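You operate a simulated robot arm through the tools that you are given. There is no shell and no other tool. Be economical: measure what you need, move in short steps, check, and stop when the job is done.

Carry out the task below with a simulated robot arm. There is one attempt and no reset: what you move stays moved.

## Task
Put the ratio tag marked "30" from the top of the wooden crate and the middle test block in the blue tote.
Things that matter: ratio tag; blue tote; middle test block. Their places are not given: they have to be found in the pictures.

Only the result counts: the job must be done as asked and must still hold three seconds after the hand-in. Knocking over, shifting, dropping, spilling or breaking anything else fails it.

## Robot
A 7-joint arm with a two-finger parallel gripper, fixed in place. Base frame: the origin is at the foot of the arm, x ahead of it, y to its left, z up; the work surface is at about z = 0. Readings come in m, degrees, newtons and seconds.
With the tool pointing down near the work surface it reaches from about 0.22 to 0.58 m from the base axis. Its first joint turns from -66.0 to 66.0 degrees. Payload 2.5 kg.
Tool frame: the origin (TCP) lies between the finger pads and is the grasp point; the fingertips stand 0.023 m ahead of it; z points along the fingers, y is the line along which they close. Largest opening 0.094 m; finger width 0.038, thickness 0.01; the body of the gripper, 0.054 by 0.096 m, starts 0.039 m behind the TCP.
Orientation is told as [roll, pitch, yaw] about the base's x, y, z axes, in that order, counted from this pose: with the fingers straight down and closing along the base's y, the tool's x points along the base's -x, its y along +y and its z along -z.

## Interface
- The arm moves only by the tool apply_moves. Its argument "motion" is a list of rows, each a list of 6 numbers: the shift along the tool's x, y, z in units of 500 mm (1.0 is 500 mm), then the turn, a rotation vector about the tool's x, y, z in units of 60 degrees (1.0 is 60 degrees). In form: [[x, y, z, ax, ay, az], ...]. A call has 1 to 12 rows; each row is the pose to reach, as a shift and turn from the pose commanded when the call began, along the tool's axes at that moment. "gripper" is the finger opening in m, from 0 to 0.094, set as the call begins (left out, the last holds). A call with a number of a shift or a turn outside -1 to 1 is refused whole. Rows are played at 5 a second. More than 0.05 m and 8.6 degrees between two rows, or a gripper value outside its range, and nothing of the call is played. Where a pose cannot be reached the arm comes as near as it can. A force on the tool above 40 N (or 10 N above the force at the start of the call, whichever is more), or a blocked arm, ends the call early, and 0.2 s more pass. The fingers move at their own pace (about 0.108 m/s each) and stop on an object; they squeeze with about 44 N. The grip force told is the motor's: it shows also when the fingers shut on nothing. Time passes only in rows, and 0.2 s behind the last, so rows that repeat a pose let the fingers close. The reply holds the time, the measured pose of the TCP, the force on the tool along the base axes, the opening and the grip force, in the units named above and with some noise.
- Cameras (640 x 400 px; columns grow to the right, rows downward): "scene" is fixed at [0.1271, -0.4134, 0.5431]; the picture's right is [0.75, -0.66, 0.00], its down [-0.38, -0.44, -0.82] and it looks along [0.53, 0.62, -0.58] (base axes); focal length 263 px, centre (320, 200). "wrist" rides on the gripper at [-0.039, 0, -0.044] in the tool frame; the picture's right is [0.00, -1.00, 0.00], its down [0.97, 0.00, -0.24] and it looks along [0.24, 0.00, 0.97] (tool axes); focal length 218 px, centre (320, 200).
- camera(camera): a new picture of that camera. The clock stands still meanwhile.
- locate(camera, pixels): for up to 12 pixels [column, row] of the newest picture of that camera ("zoom" is the newest enlarged one), the place [x, y, z] in the base frame of the surface seen there, good to about 0.002 m. The clock stands still meanwhile.
- close_up(camera, box): a new picture of the part [left, top, right, bottom] of that camera's present view, enlarged. The clock stands still meanwhile.
- hand_in(): hands the job in; it is judged then, once.

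Work in short steps. Measure before you move; look again where a grasp or a placing could have gone wrong, and mend it. You have 60 turns and 30 pictures in all, those below and enlarged ones among them. Open the gripper and draw the arm clear of the work before you hand the job in, unless the task says otherwise; then end with one line.

The tools are called by a JSON object that holds its "method" and its "body". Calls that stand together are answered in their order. apply_moves: Moves the arm, as the interface text tells. Its arguments: {"type":"object","properties":{"motion":{"type":"array","items":{"type":"array","items":{"type":"number"}}},"gripper":{"type":"number"}},"required":["motion"]} The other tools are called the same way: camera (camera) takes a picture; locate (camera, pixels) gives the place of the surface under pixels of a picture; close_up (camera, box) takes an enlarged picture of a part of a camera's view; hand_in () hands the job in.

At the start:

```text
time: 0.0
ee_pos: [0.3605, 0.0261, 0.3825]
tcp_rot: [0.1, 0.0, 0.0]
wrist_force: [-0.2, -0.9, 0.1]
width: 0.0939
finger_force: 0.0
```

scene: 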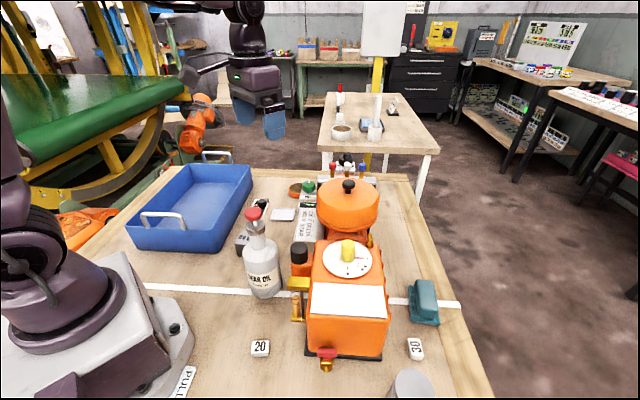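
wrist: 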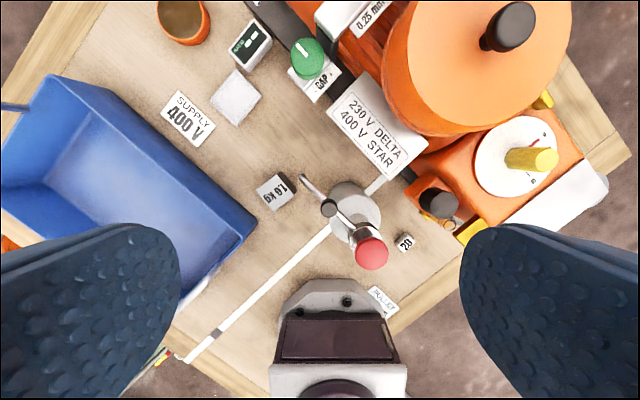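

The scene shows cubes marked "20" (260,348) and "30" (415,348), a teal block (425,300), and a blue tote (190,205). I need enlarged views to find the crate and the test blocks.

{"method": "close_up", "body": {"camera": "scene", "box": [220, 260, 480, 400]}}

{"method": "close_up", "body": {"camera": "scene", "box": [220, 140, 420, 270]}}

```text
2.46 times, centred on (350, 330) of scene
```

zoom: 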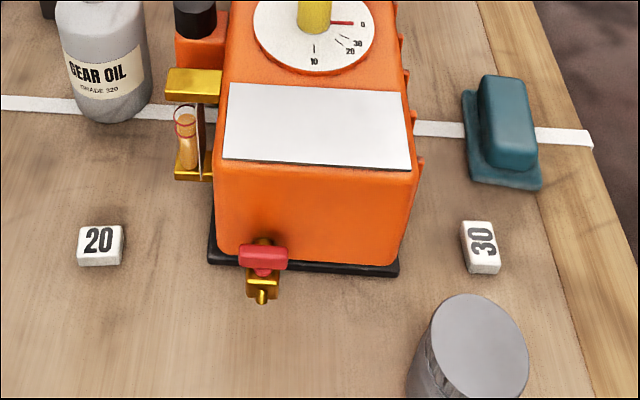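

```text
3.08 times, centred on (320, 205) of scene
```

zoom: 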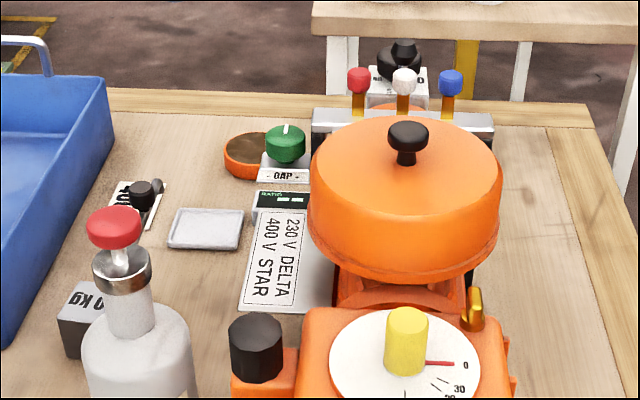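

No crate is obvious yet. I'll measure key points and then take wider views with the wrist.

{"method": "locate", "body": {"camera": "scene", "pixels": [[260, 343], [415, 343], [424, 290], [410, 380], [347, 150], [243, 237], [190, 205], [270, 360], [348, 185], [400, 195], [283, 214], [255, 215]]}}

{"method": "locate", "body": {"camera": "wrist", "pixels": [[270, 190], [405, 242], [180, 15], [250, 45], [370, 250], [60, 90], [255, 225], [110, 180], [290, 10], [30, 190], [190, 120], [235, 97]]}}

{"method": "close_up", "body": {"camera": "scene", "box": [0, 140, 260, 300]}}

```text
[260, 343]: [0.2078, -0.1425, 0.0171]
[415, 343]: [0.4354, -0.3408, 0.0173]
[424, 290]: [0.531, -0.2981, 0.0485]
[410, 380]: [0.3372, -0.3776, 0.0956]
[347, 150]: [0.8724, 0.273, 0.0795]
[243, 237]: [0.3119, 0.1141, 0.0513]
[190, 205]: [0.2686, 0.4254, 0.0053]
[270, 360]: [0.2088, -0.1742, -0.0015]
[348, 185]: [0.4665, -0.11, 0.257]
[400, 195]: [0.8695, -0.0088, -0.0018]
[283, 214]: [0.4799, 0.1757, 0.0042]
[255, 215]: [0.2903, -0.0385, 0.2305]
```

```text
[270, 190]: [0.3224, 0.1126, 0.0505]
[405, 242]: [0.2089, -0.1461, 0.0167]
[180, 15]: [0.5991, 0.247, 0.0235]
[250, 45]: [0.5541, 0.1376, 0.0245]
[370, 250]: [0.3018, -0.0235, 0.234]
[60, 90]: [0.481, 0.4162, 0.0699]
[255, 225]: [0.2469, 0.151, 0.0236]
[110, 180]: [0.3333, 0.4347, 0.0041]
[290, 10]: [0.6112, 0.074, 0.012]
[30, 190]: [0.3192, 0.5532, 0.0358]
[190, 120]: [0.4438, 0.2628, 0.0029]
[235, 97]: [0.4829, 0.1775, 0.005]
```

```text
2.46 times, centred on (130, 220) of scene
```

zoom: 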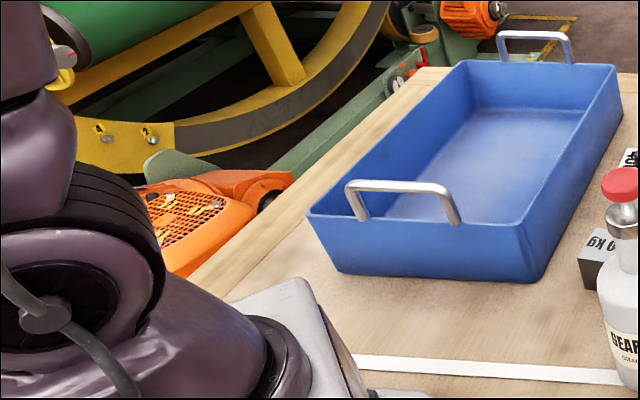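

The "30" tag is at (0.435,-0.341,0.017). The test blocks aren't identified yet, so I'll zoom in on the coloured handles behind the pot.

{"method": "close_up", "body": {"camera": "scene", "box": [270, 140, 400, 221]}}

{"method": "close_up", "body": {"camera": "wrist", "box": [160, 0, 480, 200]}}

```text
4.92 times, centred on (335, 180) of scene
```

zoom: 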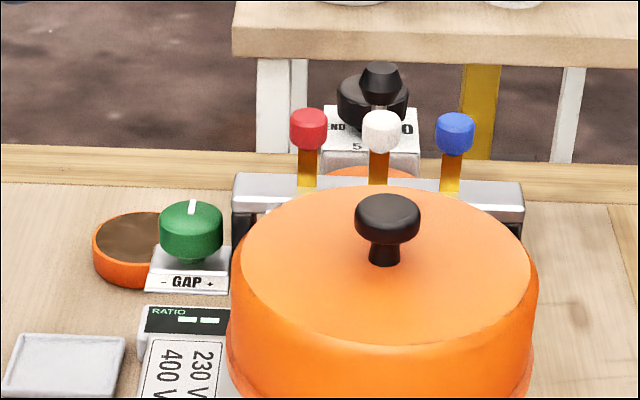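

```text
2.00 times, centred on (320, 100) of wrist
```

zoom: 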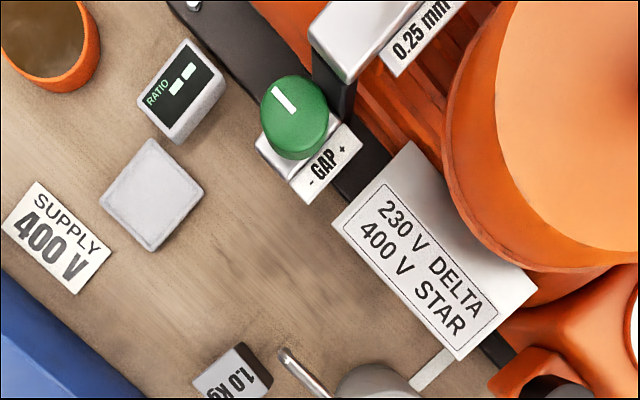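

One block is marked "1.0 kg" (0.32,0.113), and there may be others I can't see. I'll move the wrist camera to the right at this height to look around.

{"method": "apply_moves", "body": {"motion": [[0, -0.09, 0, 0, 0, 0], [0, -0.18, 0, 0, 0, 0], [0, -0.27, 0, 0, 0, 0], [0, -0.36, 0, 0, 0, 0], [0, -0.45, 0, 0, 0, 0], [0, -0.54, 0, 0, 0, 0], [0, -0.6, 0, 0, 0, 0]]}}

{"method": "camera", "body": {"camera": "wrist"}}

{"method": "camera", "body": {"camera": "scene"}}

```text
time: 1.6
ee_pos: [0.3588, -0.2745, 0.3829]
tcp_rot: [0.0, 0.0, 0.1]
wrist_force: [0.6, -0.2, 0.5]
width: 0.0938
finger_force: 0.1
```

```text
22 pictures are left
```

wrist: 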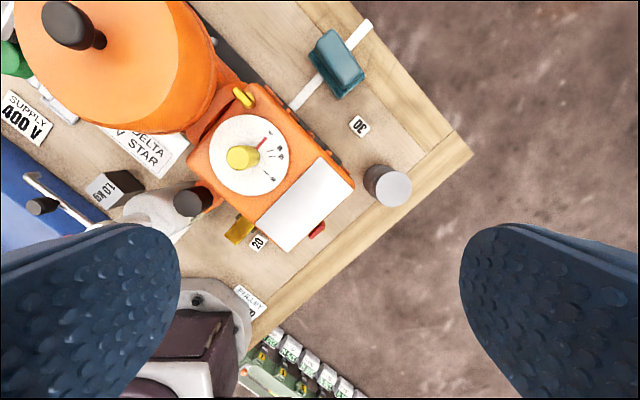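

```text
21 pictures are left
```

scene: 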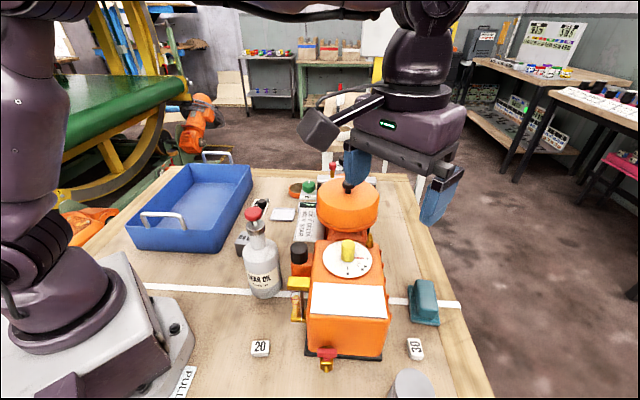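

No other kg block shows on this side. I'll go back left and tilt the camera forward to see the far side of the table behind the pot.

{"method": "apply_moves", "body": {"motion": [[0, 0.09, 0, 0, 0, 0], [0, 0.18, 0, 0, 0, 0], [0, 0.27, 0, 0, 0, 0], [0, 0.36, 0, 0, 0, 0], [0, 0.45, 0, 0, 0, 0], [0, 0.54, 0, 0, -0.13, 0], [0, 0.63, 0, 0, -0.26, 0], [0, 0.72, 0, 0, -0.39, 0], [0, 0.8, 0, 0, -0.52, 0], [0, 0.86, 0, 0, -0.65, 0], [0, 0.86, 0, 0, -0.75, 0]]}}

{"method": "camera", "body": {"camera": "wrist"}}

```text
time: 4.0
ee_pos: [0.3627, 0.1579, 0.381]
tcp_rot: [0.0, -45.0, 0.1]
wrist_force: [-0.1, 0.2, 0.5]
width: 0.0943
finger_force: 0.0
```

```text
20 pictures are left
```

wrist: 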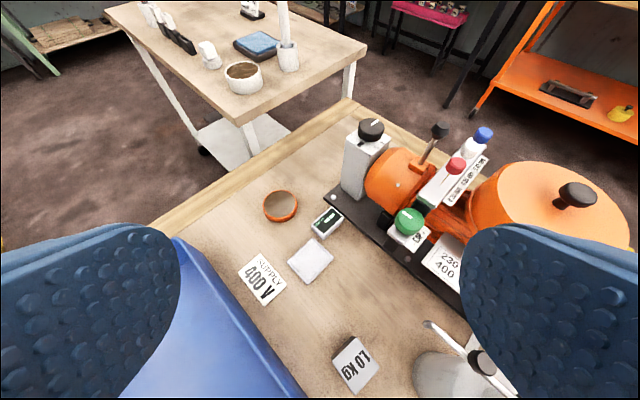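

The rack with red/white/blue handles at (460,160) carries a label. I'll zoom in to read it.

{"method": "close_up", "body": {"camera": "wrist", "box": [340, 100, 500, 200]}}

{"method": "close_up", "body": {"camera": "wrist", "box": [230, 180, 470, 330]}}

```text
4.00 times, centred on (420, 150) of wrist
```

zoom: 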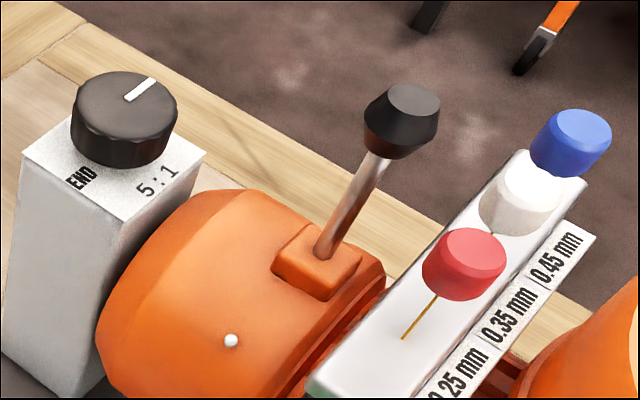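

```text
2.67 times, centred on (350, 255) of wrist
```

zoom: 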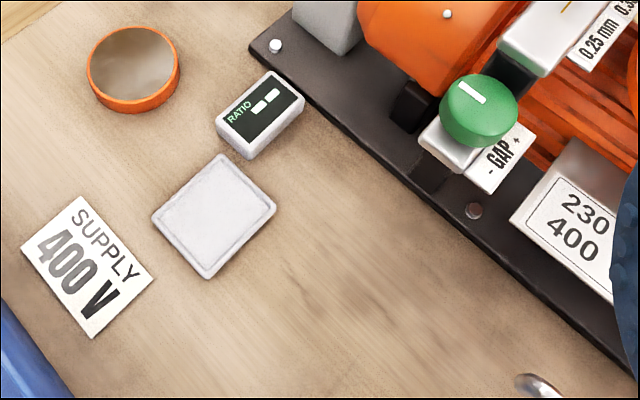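

Those are feeler gauges (0.25/0.35/0.45 mm), not test blocks. Next I'll look at the left side, the tote interior and the area near the base with the camera straight down.

{"method": "apply_moves", "body": {"motion": [[0, 0, 0, 0, 0.13, 0], [0, 0, 0, 0, 0.26, 0], [0, 0, 0, 0, 0.39, 0], [0, 0.05, 0, 0, 0.52, 0], [0, 0.13, 0, 0, 0.65, 0], [0, 0.21, 0, 0, 0.75, 0], [0, 0.29, 0, 0, 0.75, 0], [0, 0.37, 0, 0, 0.75, 0]]}}

{"method": "camera", "body": {"camera": "wrist"}}

{"method": "close_up", "body": {"camera": "scene", "box": [380, 270, 480, 400]}}

```text
time: 5.8
ee_pos: [0.3574, 0.3423, 0.3853]
tcp_rot: [-0.1, 0.0, 0.0]
wrist_force: [0.5, -0.2, -0.9]
width: 0.0939
finger_force: 0.1
```

```text
17 pictures are left
```

wrist: 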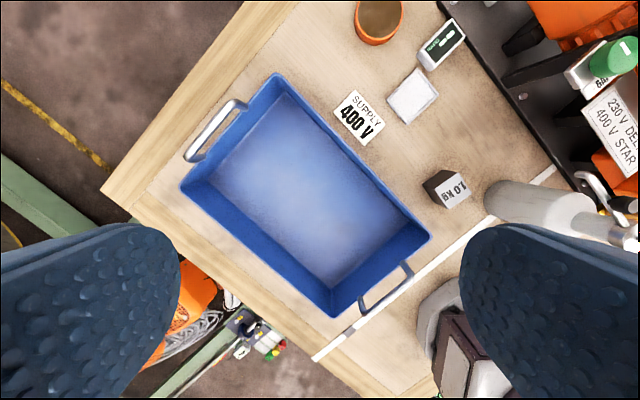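

```text
3.08 times, centred on (430, 335) of scene
```

zoom: 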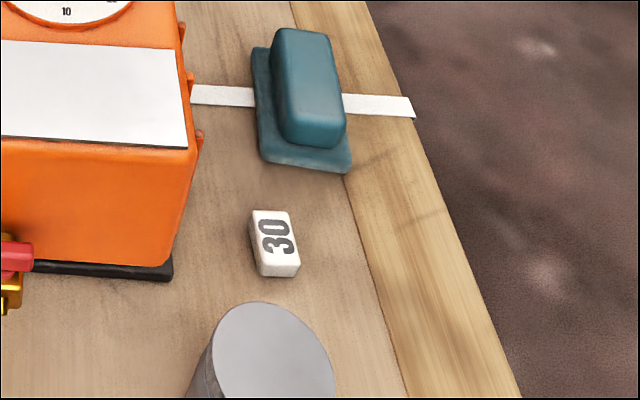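

Only the "1.0 kg" block is near the tote. I'll return to the right side to check the cylinder and teal block and take a fresh scene picture on the way, since other blocks may be hidden there.

{"method": "apply_moves", "body": {"motion": [[0, -0.09, 0, 0, 0, 0], [0, -0.18, 0, 0, 0, 0], [0, -0.27, 0, 0, 0, 0], [0, -0.36, 0, 0, 0, 0], [0, -0.45, 0, 0, 0, 0], [0, -0.54, 0, 0, 0, 0], [0, -0.63, 0, 0, 0, 0], [0, -0.72, 0, 0, 0, 0], [0, -0.81, 0, 0, 0, 0], [0, -0.9, 0, 0, 0, 0], [0, -0.98, 0, 0, 0, 0]]}}

{"method": "apply_moves", "body": {"motion": [[0, -0.08, 0, 0, 0, 0], [0, -0.16, 0, 0, -0.13, 0], [0, -0.24, 0, 0, -0.26, 0], [0, -0.24, 0, 0, -0.39, 0], [0, -0.24, 0, 0, -0.52, 0]]}}

{"method": "camera", "body": {"camera": "wrist"}}

```text
time: 8.2
ee_pos: [0.3619, -0.15, 0.3792]
tcp_rot: [0.0, 0.0, 0.1]
wrist_force: [-0.7, 0.9, 0.0]
width: 0.0939
finger_force: 0.1
```

```text
time: 9.4
ee_pos: [0.3609, -0.2688, 0.3826]
tcp_rot: [-0.2, -31.4, 0.0]
wrist_force: [0.6, 0.3, -0.3]
width: 0.0941
finger_force: 0.1
```

```text
15 pictures are left
```

wrist: 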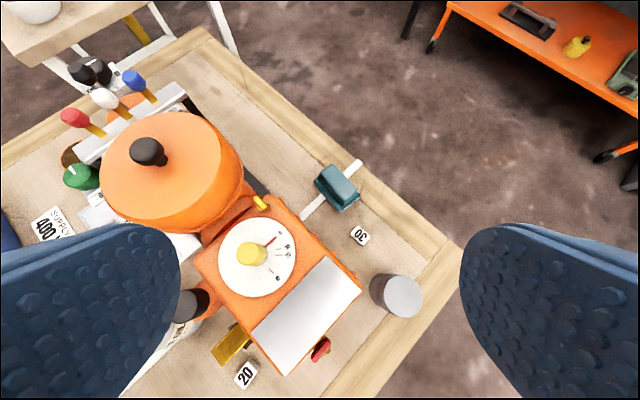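

I'll measure the three rack handles, the teal block and the cylinder in this picture, and zoom in on the rack.

{"method": "locate", "body": {"camera": "wrist", "pixels": [[75, 116], [103, 97], [133, 79], [130, 125], [337, 185], [402, 297], [388, 278], [359, 235], [92, 128], [178, 92], [345, 205], [360, 166]]}}

{"method": "close_up", "body": {"camera": "wrist", "box": [300, 150, 460, 340]}}

{"method": "close_up", "body": {"camera": "wrist", "box": [30, 50, 200, 200]}}

```text
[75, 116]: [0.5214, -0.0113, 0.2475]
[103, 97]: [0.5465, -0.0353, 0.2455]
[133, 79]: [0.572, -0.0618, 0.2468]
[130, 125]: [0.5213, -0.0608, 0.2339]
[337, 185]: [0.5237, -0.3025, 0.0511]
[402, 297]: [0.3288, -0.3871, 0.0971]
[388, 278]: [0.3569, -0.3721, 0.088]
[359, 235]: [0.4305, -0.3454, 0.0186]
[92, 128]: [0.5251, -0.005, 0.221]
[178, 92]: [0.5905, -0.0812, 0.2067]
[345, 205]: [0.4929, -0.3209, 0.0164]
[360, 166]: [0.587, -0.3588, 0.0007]
```

```text
2.11 times, centred on (380, 245) of wrist
```

zoom: 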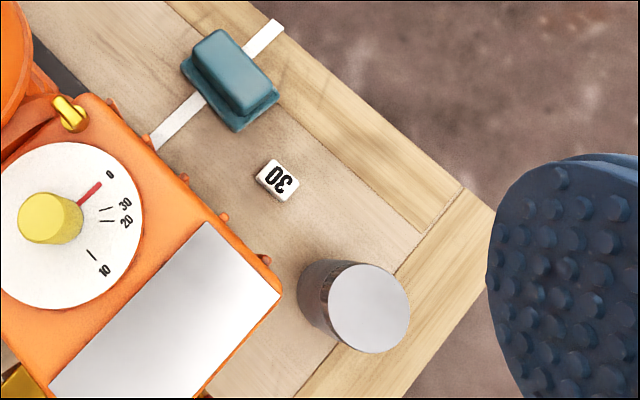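

```text
2.67 times, centred on (115, 125) of wrist
```

zoom: 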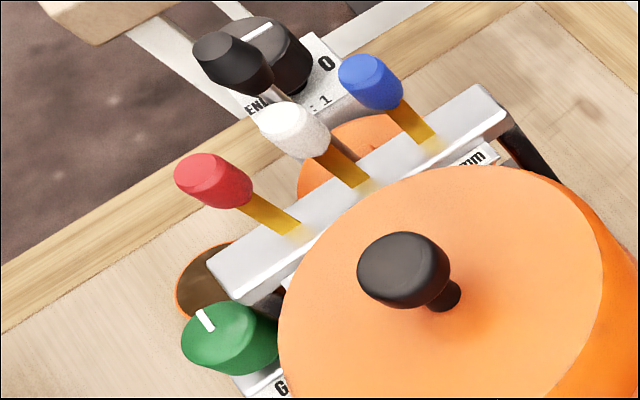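

Nothing else is hidden here. The "30" tag is unambiguous, so I'll take it first: level the tool again and move above it to see its orientation.

{"method": "apply_moves", "body": {"motion": [[0, 0, 0, 0, 0.13, 0], [0, 0, 0, 0, 0.26, 0], [0, 0, 0, 0, 0.39, 0], [0, 0, 0, 0, 0.52, 0]]}}

{"method": "apply_moves", "body": {"motion": [[-0.07, -0.07, 0, 0, 0, 0], [-0.14, -0.14, 0.06, 0, 0, 0], [-0.14, -0.14, 0.15, 0, 0, 0], [-0.14, -0.14, 0.24, 0, 0, 0], [-0.14, -0.14, 0.33, 0, 0, 0]]}}

{"method": "camera", "body": {"camera": "wrist"}}

```text
time: 10.4
ee_pos: [0.3599, -0.2676, 0.3819]
tcp_rot: [0.0, 0.1, 0.0]
wrist_force: [-0.1, -1.0, 0.1]
width: 0.094
finger_force: 0.1
```

```text
refused: row 2 steps farther than a row can; nothing moved
```

```text
12 pictures are left
```

wrist: 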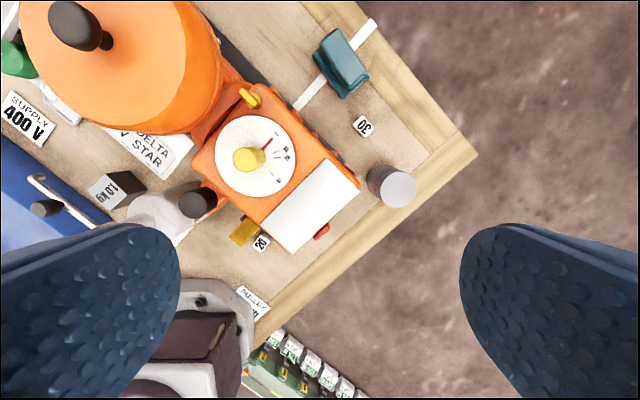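

The shift was refused for step size. I'll repeat it in smaller steps and measure the obstacles around the tag.

{"method": "locate", "body": {"camera": "wrist", "pixels": [[358, 187], [325, 160], [395, 188], [357, 92], [363, 126], [240, 160], [320, 168]]}}

{"method": "apply_moves", "body": {"motion": [[-0.06, -0.06, 0, 0, 0, 0], [-0.12, -0.12, 0, 0, 0, 0], [-0.14, -0.14, 0.08, 0, 0, 0], [-0.14, -0.14, 0.16, 0, 0, 0], [-0.14, -0.14, 0.24, 0, 0, 0], [-0.14, -0.14, 0.32, 0, 0, 0]]}}

{"method": "close_up", "body": {"camera": "wrist", "box": [200, 60, 440, 210]}}

```text
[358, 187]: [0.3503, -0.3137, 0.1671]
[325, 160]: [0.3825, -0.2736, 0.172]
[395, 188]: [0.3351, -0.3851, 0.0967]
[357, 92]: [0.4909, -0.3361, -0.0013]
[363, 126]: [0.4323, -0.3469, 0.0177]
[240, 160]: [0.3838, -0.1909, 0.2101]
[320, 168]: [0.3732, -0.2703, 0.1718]
```

```text
time: 11.8
ee_pos: [0.4313, -0.3399, 0.2193]
tcp_rot: [0.0, -0.1, 0.0]
wrist_force: [-0.4, 0.3, -0.2]
width: 0.0941
finger_force: 0.1
```

```text
2.67 times, centred on (320, 135) of wrist
```

zoom: 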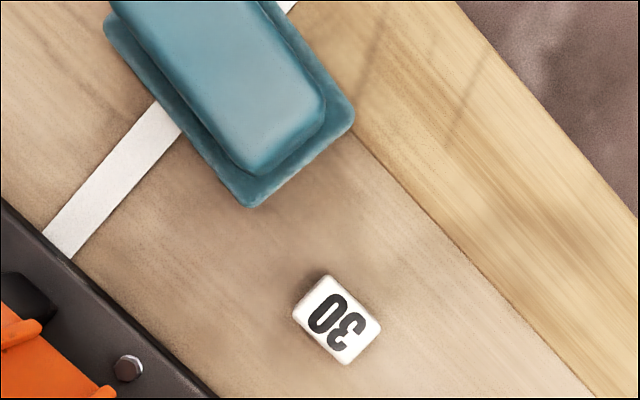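

I can see the tag's corners in the enlarged picture, so I'll measure them for the grasp angle.

{"method": "locate", "body": {"camera": "zoom", "pixels": [[325, 279], [378, 328], [348, 360], [297, 312], [338, 320], [200, 390], [60, 270], [250, 205]]}}

```text
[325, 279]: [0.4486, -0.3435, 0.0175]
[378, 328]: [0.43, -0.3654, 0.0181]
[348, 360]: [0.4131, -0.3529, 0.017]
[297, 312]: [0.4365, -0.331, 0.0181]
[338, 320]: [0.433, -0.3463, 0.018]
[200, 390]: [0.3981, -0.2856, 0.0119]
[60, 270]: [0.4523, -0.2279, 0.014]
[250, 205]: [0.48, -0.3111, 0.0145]
```

The tag is centred at (0.432,-0.348), about 0.029 × 0.018 m, with its long axis at about 50°. I'll yaw +50° above it with the gripper opened to 0.05.

{"method": "apply_moves", "body": {"motion": [[-0.003, -0.019, 0, 0, 0, -0.13], [-0.003, -0.019, 0, 0, 0, -0.26], [-0.003, -0.019, 0, 0, 0, -0.39], [-0.003, -0.019, 0, 0, 0, -0.52], [-0.003, -0.019, 0, 0, 0, -0.65], [-0.003, -0.019, 0, 0, 0, -0.78], [-0.003, -0.019, 0, 0, 0, -0.833], [-0.003, -0.019, 0.09, 0, 0, -0.833], [-0.003, -0.019, 0.18, 0, 0, -0.833]], "gripper": 0.05}}

{"method": "camera", "body": {"camera": "wrist"}}

```text
time: 13.8
ee_pos: [0.4323, -0.3455, 0.1318]
tcp_rot: [0.0, 0.0, 50.1]
wrist_force: [0.2, -0.5, 0.3]
width: 0.0498
finger_force: 0.0
```

```text
10 pictures are left
```

wrist: 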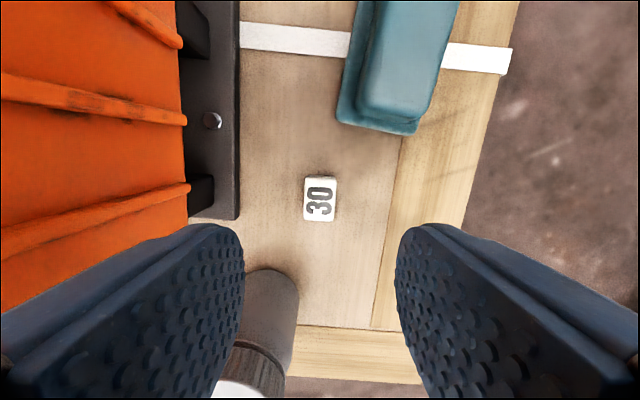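

The tag sits centred between the fingers at (320,200), and the cylinder and machine are clear. I'll descend to z≈0.0265 and close.

{"method": "apply_moves", "body": {"motion": [[0, 0, 0.07, 0, 0, 0], [0, 0, 0.14, 0, 0, 0], [0, 0, 0.18, 0, 0, 0], [0, 0, 0.211, 0, 0, 0]]}}

{"method": "apply_moves", "body": {"motion": [[0, 0, 0, 0, 0, 0], [0, 0, 0, 0, 0, 0], [0, 0, 0, 0, 0, 0], [0, 0, 0, 0, 0, 0]], "gripper": 0.0}}

{"method": "apply_moves", "body": {"motion": [[0, 0, -0.04, 0, 0, 0], [0, 0, -0.12, 0, 0, 0], [0, 0, -0.2, 0, 0, 0], [0, 0, -0.29, 0, 0, 0], [0, 0, -0.38, 0, 0, 0], [0, 0, -0.47, 0, 0, 0], [0, 0, -0.56, 0, 0, 0], [0, 0, -0.65, 0, 0, 0], [0, 0, -0.71, 0, 0, 0]]}}

```text
time: 14.8
ee_pos: [0.4343, -0.3471, 0.0274]
tcp_rot: [-0.2, 0.0, 50.0]
wrist_force: [-0.1, 0.2, 3.5]
width: 0.0497
finger_force: 0.2
```

```text
time: 15.8
ee_pos: [0.4325, -0.3474, 0.028]
tcp_rot: [-0.1, 0.0, 50.1]
wrist_force: [1.6, 0.0, 3.6]
width: 0.0224
finger_force: 43.9
```

```text
time: 17.8
ee_pos: [0.4313, -0.3467, 0.3806]
tcp_rot: [0.2, 0.1, 50.1]
wrist_force: [0.3, 0.1, 0.0]
width: 0.0223
finger_force: 44.1
```

The tag is held (opening 0.022). I'll carry it over to the tote at height 0.38, in two legs.

{"method": "apply_moves", "body": {"motion": [[-0.058, 0.071, 0, 0, 0, 0], [-0.116, 0.142, 0, 0, 0, 0], [-0.174, 0.213, 0, 0, 0, 0], [-0.232, 0.284, 0, 0, 0, 0], [-0.29, 0.355, 0, 0, 0, 0], [-0.348, 0.426, 0, 0, 0, 0], [-0.406, 0.497, 0, 0, 0, 0], [-0.463, 0.5685, 0, 0, 0, 0]]}}

{"method": "apply_moves", "body": {"motion": [[-0.058, 0.071, 0, 0, 0, 0], [-0.116, 0.142, 0, 0, 0, 0], [-0.174, 0.213, 0, 0, 0, 0], [-0.232, 0.284, 0, 0, 0, 0], [-0.29, 0.355, 0, 0, 0, 0], [-0.348, 0.426, 0, 0, 0, 0], [-0.406, 0.497, 0, 0, 0, 0], [-0.463, 0.5685, 0, 0, 0, 0], [-0.523, 0.5685, 0, 0, 0, 0]]}}

{"method": "camera", "body": {"camera": "wrist"}}

```text
time: 19.6
ee_pos: [0.3616, 0.0132, 0.3794]
tcp_rot: [0.0, 0.0, 50.0]
wrist_force: [0.7, 0.2, -1.1]
width: 0.0224
finger_force: 44.1
```

```text
time: 21.6
ee_pos: [0.313, 0.396, 0.3824]
tcp_rot: [0.0, 0.0, 50.0]
wrist_force: [0.5, -0.5, 0.2]
width: 0.0223
finger_force: 43.9
```

```text
9 pictures are left
```

wrist: 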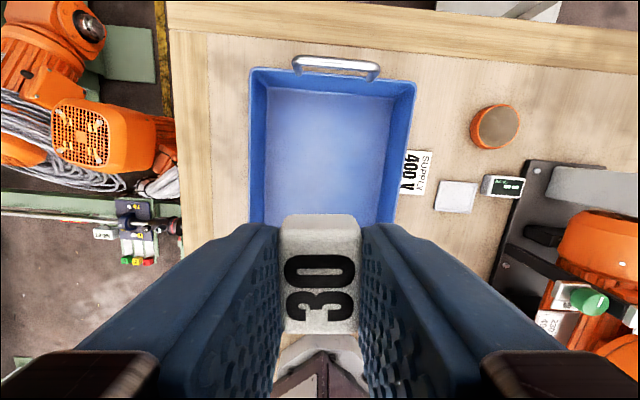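

The tote is aligned with the tool. I'll measure its floor and rim before lowering.

{"method": "locate", "body": {"camera": "wrist", "pixels": [[272, 97], [388, 100], [268, 215], [372, 215], [255, 75], [412, 82], [325, 150], [254, 200], [398, 200], [338, 65]]}}

```text
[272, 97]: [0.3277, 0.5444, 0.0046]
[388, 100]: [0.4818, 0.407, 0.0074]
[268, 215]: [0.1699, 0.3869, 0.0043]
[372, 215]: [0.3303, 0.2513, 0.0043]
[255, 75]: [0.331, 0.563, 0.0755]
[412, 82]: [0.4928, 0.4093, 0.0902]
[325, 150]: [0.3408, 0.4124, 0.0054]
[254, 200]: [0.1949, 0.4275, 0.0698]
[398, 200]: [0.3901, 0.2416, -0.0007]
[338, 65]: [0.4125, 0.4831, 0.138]
```

TCP is over the tote's interior (floor z≈0.005, walls about 0.1 m away on each side). I'll lower to z≈0.035 and release.

{"method": "apply_moves", "body": {"motion": [[0, 0, 0.09, 0, 0, 0], [0, 0, 0.18, 0, 0, 0], [0, 0, 0.27, 0, 0, 0], [0, 0, 0.36, 0, 0, 0], [0, 0, 0.45, 0, 0, 0], [0, 0, 0.54, 0, 0, 0], [0, 0, 0.62, 0, 0, 0], [0, 0, 0.67, 0, 0, 0], [0, 0, 0.692, 0, 0, 0]]}}

{"method": "apply_moves", "body": {"motion": [[0, 0, 0, 0, 0, 0], [0, 0, 0, 0, 0, 0], [0, 0, 0, 0, 0, 0]], "gripper": 0.06}}

{"method": "apply_moves", "body": {"motion": [[0, 0, -0.09, 0, 0, 0], [0, 0, -0.18, 0, 0, 0], [0, 0, -0.27, 0, 0, 0], [0, 0, -0.36, 0, 0, 0], [0, 0, -0.45, 0, 0, 0], [0, 0, -0.54, 0, 0, 0], [0, 0, -0.63, 0, 0, 0], [0, 0, -0.692, 0, 0, 0]]}}

```text
time: 23.6
ee_pos: [0.313, 0.3958, 0.0369]
tcp_rot: [0.1, -0.1, 50.0]
wrist_force: [0.9, 0.8, -0.2]
width: 0.022
finger_force: 44.2
```

```text
time: 24.4
ee_pos: [0.3131, 0.3965, 0.0361]
tcp_rot: [0.0, 0.0, 50.1]
wrist_force: [-0.6, 0.7, -0.1]
width: 0.0601
finger_force: 0.0
```

```text
time: 26.2
ee_pos: [0.3132, 0.3998, 0.3835]
tcp_rot: [0.0, 0.0, 50.1]
wrist_force: [-0.6, 0.4, 1.1]
width: 0.0601
finger_force: 0.1
```

The tag is released. Next I'll examine the "1.0 kg" block near (0.32,0.113), moving the camera over it.

{"method": "apply_moves", "body": {"motion": [[0.072, -0.055, 0, 0, 0, 0], [0.144, -0.11, 0, 0, 0, 0], [0.216, -0.165, 0, 0, 0, 0], [0.288, -0.22, 0, 0, 0, 0], [0.36, -0.275, 0, 0, 0, 0], [0.43, -0.327, 0, 0, 0, 0]]}}

{"method": "camera", "body": {"camera": "wrist"}}

{"method": "close_up", "body": {"camera": "scene", "box": [120, 160, 300, 300]}}

```text
time: 27.6
ee_pos: [0.2979, 0.1243, 0.3801]
tcp_rot: [0.0, 0.0, 50.1]
wrist_force: [-1.4, -1.1, 0.1]
width: 0.0599
finger_force: 0.0
```

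```text
8 pictures are left
```

wrist: 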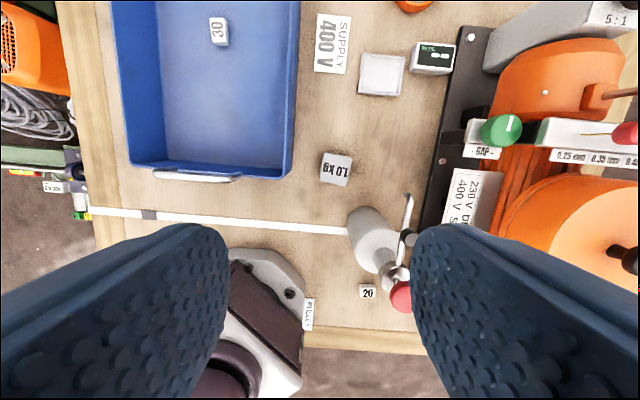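

```text
2.86 times, centred on (210, 230) of scene
```

zoom: 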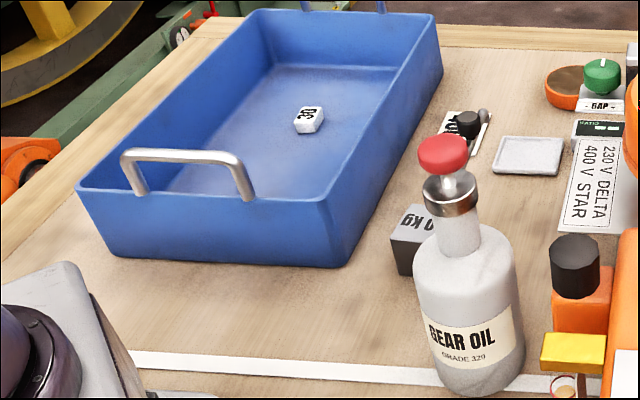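

The "30" tag lies in the tote. The cube marked "1.0 kg" is the only true test block within reach: its size fits a 1 kg steel weight, and the other candidates are feelers. I'll measure its top-face corners.

{"method": "close_up", "body": {"camera": "wrist", "box": [280, 120, 400, 210]}}

```text
4.44 times, centred on (340, 165) of wrist
```

zoom: 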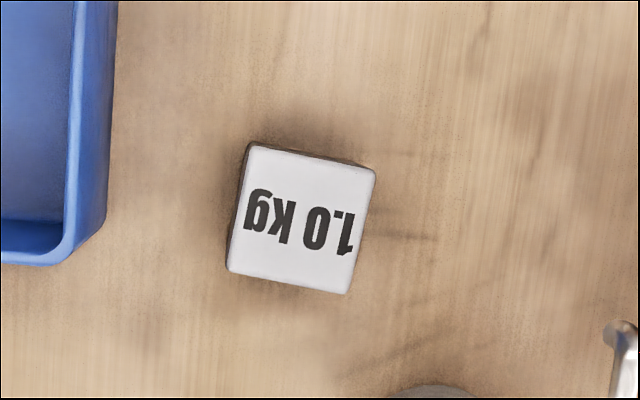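

{"method": "locate", "body": {"camera": "zoom", "pixels": [[253, 149], [371, 172], [345, 290], [231, 268], [302, 220], [95, 190], [75, 255], [620, 335], [440, 392]]}}

```text
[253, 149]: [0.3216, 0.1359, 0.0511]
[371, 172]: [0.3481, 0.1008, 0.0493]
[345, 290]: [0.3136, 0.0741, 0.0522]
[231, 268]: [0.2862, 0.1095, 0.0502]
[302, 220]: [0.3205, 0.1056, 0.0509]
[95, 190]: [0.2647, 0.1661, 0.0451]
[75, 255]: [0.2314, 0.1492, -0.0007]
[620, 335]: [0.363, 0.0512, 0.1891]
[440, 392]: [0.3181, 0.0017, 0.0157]
```

Block centre is (0.317,0.105), about 0.044 m wide and 0.051 tall, with sides at 37.5°. I'll align the yaw and come partly down, keeping clear of the bottle spout tip at (0.363,0.051,0.19).

{"method": "apply_moves", "body": {"motion": [[0.009, -0.054, 0, 0, 0, 0.104], [0.009, -0.054, 0, 0, 0, 0.208], [0.009, -0.054, 0.09, 0, 0, 0.208], [0.009, -0.054, 0.18, 0, 0, 0.208], [0.009, -0.054, 0.27, 0, 0, 0.208], [0.009, -0.054, 0.36, 0, 0, 0.208], [0.009, -0.054, 0.44, 0, 0, 0.208]], "gripper": 0.068}}

{"method": "camera", "body": {"camera": "wrist"}}

{"method": "camera", "body": {"camera": "scene"}}

```text
time: 29.2
ee_pos: [0.3196, 0.105, 0.1612]
tcp_rot: [0.0, -0.1, 37.5]
wrist_force: [-0.3, -0.4, 0.4]
width: 0.0679
finger_force: 0.1
```

```text
5 pictures are left
```

wrist: 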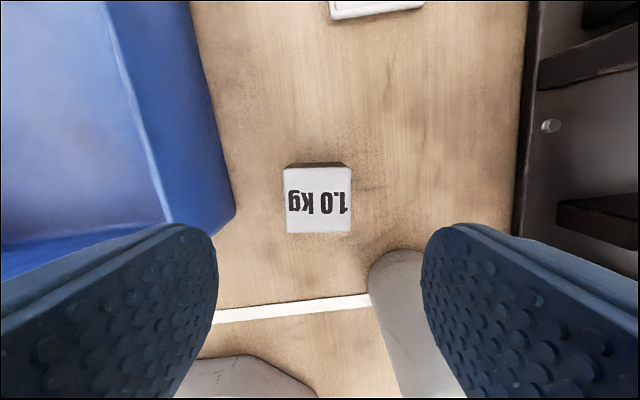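

```text
4 pictures are left
```

scene: 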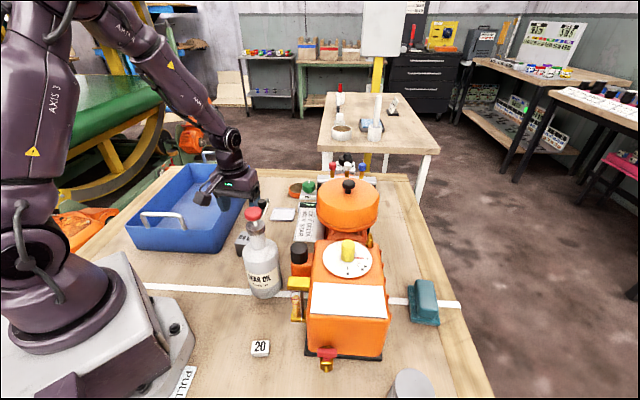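

The block is square and centred between the fingers (284–351 px), and the cylinder still stands where it was. I'll descend to z≈0.032 and close.

{"method": "apply_moves", "body": {"motion": [[0, 0, 0.06, 0, 0, 0], [0, 0, 0.12, 0, 0, 0], [0, 0, 0.18, 0, 0, 0], [0, 0, 0.23, 0, 0, 0], [0, 0, 0.26, 0, 0, 0]]}}

{"method": "apply_moves", "body": {"motion": [[0, 0, 0, 0, 0, 0], [0, 0, 0, 0, 0, 0], [0, 0, 0, 0, 0, 0], [0, 0, 0, 0, 0, 0]], "gripper": 0.0}}

{"method": "apply_moves", "body": {"motion": [[0, 0, -0.02, 0, 0, 0], [0, 0, -0.05, 0, 0, 0], [0, 0, -0.08, 0, 0, 0]]}}

```text
time: 30.4
ee_pos: [0.3208, 0.1052, 0.032]
tcp_rot: [-0.1, 0.0, 37.6]
wrist_force: [0.4, 0.1, 0.3]
width: 0.0679
finger_force: 0.1
```

```text
time: 31.4
ee_pos: [0.3204, 0.1048, 0.0314]
tcp_rot: [0.0, 0.1, 37.6]
wrist_force: [0.3, 1.2, 0.1]
width: 0.0498
finger_force: 44.2
```

```text
time: 32.2
ee_pos: [0.3166, 0.1051, 0.0708]
tcp_rot: [0.0, 0.1, 37.5]
wrist_force: [0.3, -0.5, -10.0]
width: 0.0499
finger_force: 44.3
```

The block is held, and its 10 N load matches 1.0 kg. I'll lift it to z≈0.28, then carry it over the tote beyond the tag.

{"method": "apply_moves", "body": {"motion": [[0, 0, -0.07, 0, 0, 0], [0, 0, -0.14, 0, 0, 0], [0, 0, -0.21, 0, 0, 0], [0, 0, -0.28, 0, 0, 0], [0, 0, -0.35, 0, 0, 0], [0, 0, -0.42, 0, 0, 0]]}}

{"method": "apply_moves", "body": {"motion": [[-0.045, 0.048, 0, 0, 0, 0], [-0.1, 0.109, 0, 0, 0, 0], [-0.156, 0.169, 0, 0, 0, -0.03], [-0.211, 0.23, 0, 0, 0, -0.06], [-0.266, 0.29, 0, 0, 0, -0.1], [-0.322, 0.35, 0, 0, 0, -0.14], [-0.377, 0.41, 0, 0, 0, -0.18], [-0.42, 0.457, 0, 0, 0, -0.208], [-0.444, 0.483, 0, 0, 0, -0.208], [-0.444, 0.483, 0, 0, 0, -0.208]]}}

{"method": "camera", "body": {"camera": "wrist"}}

```text
time: 33.6
ee_pos: [0.3159, 0.1055, 0.2829]
tcp_rot: [0.0, 0.1, 37.6]
wrist_force: [-0.3, 0.3, -9.4]
width: 0.0501
finger_force: 43.9
```

```text
time: 35.8
ee_pos: [0.3478, 0.4317, 0.2833]
tcp_rot: [0.1, 0.1, 50.0]
wrist_force: [0.0, -0.5, -10.0]
width: 0.05
finger_force: 44.3
```

```text
3 pictures are left
```

wrist: 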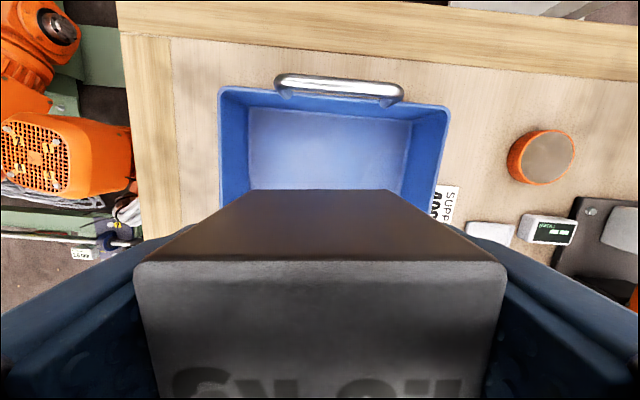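

I'll check the clearance to the tote's far wall and handle before lowering.

{"method": "locate", "body": {"camera": "wrist", "pixels": [[338, 90], [338, 84], [330, 112], [330, 150], [222, 100], [445, 115]]}}

```text
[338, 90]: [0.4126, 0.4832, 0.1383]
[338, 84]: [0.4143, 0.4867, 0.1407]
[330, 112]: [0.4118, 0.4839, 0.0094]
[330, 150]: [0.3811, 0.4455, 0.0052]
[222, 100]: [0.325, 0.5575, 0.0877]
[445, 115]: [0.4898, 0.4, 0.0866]
```

The handle is about 0.08 m ahead of the TCP, which is clear. I'll lower to z≈0.041, release and go back up.

{"method": "apply_moves", "body": {"motion": [[0, 0, 0.07, 0, 0, 0], [0, 0, 0.14, 0, 0, 0], [0, 0, 0.21, 0, 0, 0], [0, 0, 0.28, 0, 0, 0], [0, 0, 0.35, 0, 0, 0], [0, 0, 0.41, 0, 0, 0], [0, 0, 0.45, 0, 0, 0], [0, 0, 0.47, 0, 0, 0], [0, 0, 0.482, 0, 0, 0]]}}

{"method": "apply_moves", "body": {"motion": [[0, 0, 0, 0, 0, 0], [0, 0, 0, 0, 0, 0], [0, 0, 0, 0, 0, 0]], "gripper": 0.07}}

{"method": "apply_moves", "body": {"motion": [[0, 0, -0.05, 0, 0, 0], [0, 0, -0.12, 0, 0, 0], [0, 0, -0.2, 0, 0, 0], [0, 0, -0.28, 0, 0, 0], [0, 0, -0.36, 0, 0, 0], [0, 0, -0.44, 0, 0, 0], [0, 0, -0.52, 0, 0, 0], [0, 0, -0.6, 0, 0, 0], [0, 0, -0.68, 0, 0, 0]]}}

{"method": "camera", "body": {"camera": "scene"}}

```text
time: 37.8
ee_pos: [0.345, 0.4342, 0.04]
tcp_rot: [0.0, 0.0, 49.9]
wrist_force: [0.8, 0.1, -10.6]
width: 0.05
finger_force: 44.0
```

```text
time: 38.6
ee_pos: [0.3464, 0.4324, 0.0408]
tcp_rot: [-0.1, -0.1, 50.0]
wrist_force: [-0.9, 0.5, 1.1]
width: 0.0702
finger_force: 0.0
```

```text
time: 40.6
ee_pos: [0.3444, 0.4329, 0.3812]
tcp_rot: [0.0, 0.2, 49.9]
wrist_force: [0.5, -0.1, 0.5]
width: 0.0701
finger_force: 0.1
```

```text
2 pictures are left
```

scene: 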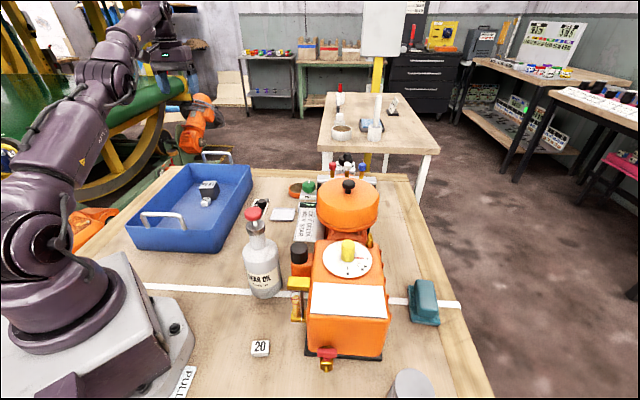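

The tag and the 1.0 kg block both lie in the tote around (207,192), and everything else is where it was. The gripper is open and clear, so I'm handing in.

{"method": "hand_in", "body": {}}

```text
The job is handed in.
```

I put the "30" ratio tag and the "1.0 kg" block in the blue tote and handed the job in. No block was marked "middle", so the 1.0 kg cube is my reading of "middle test block", as it was the only one I could identify as a test block.
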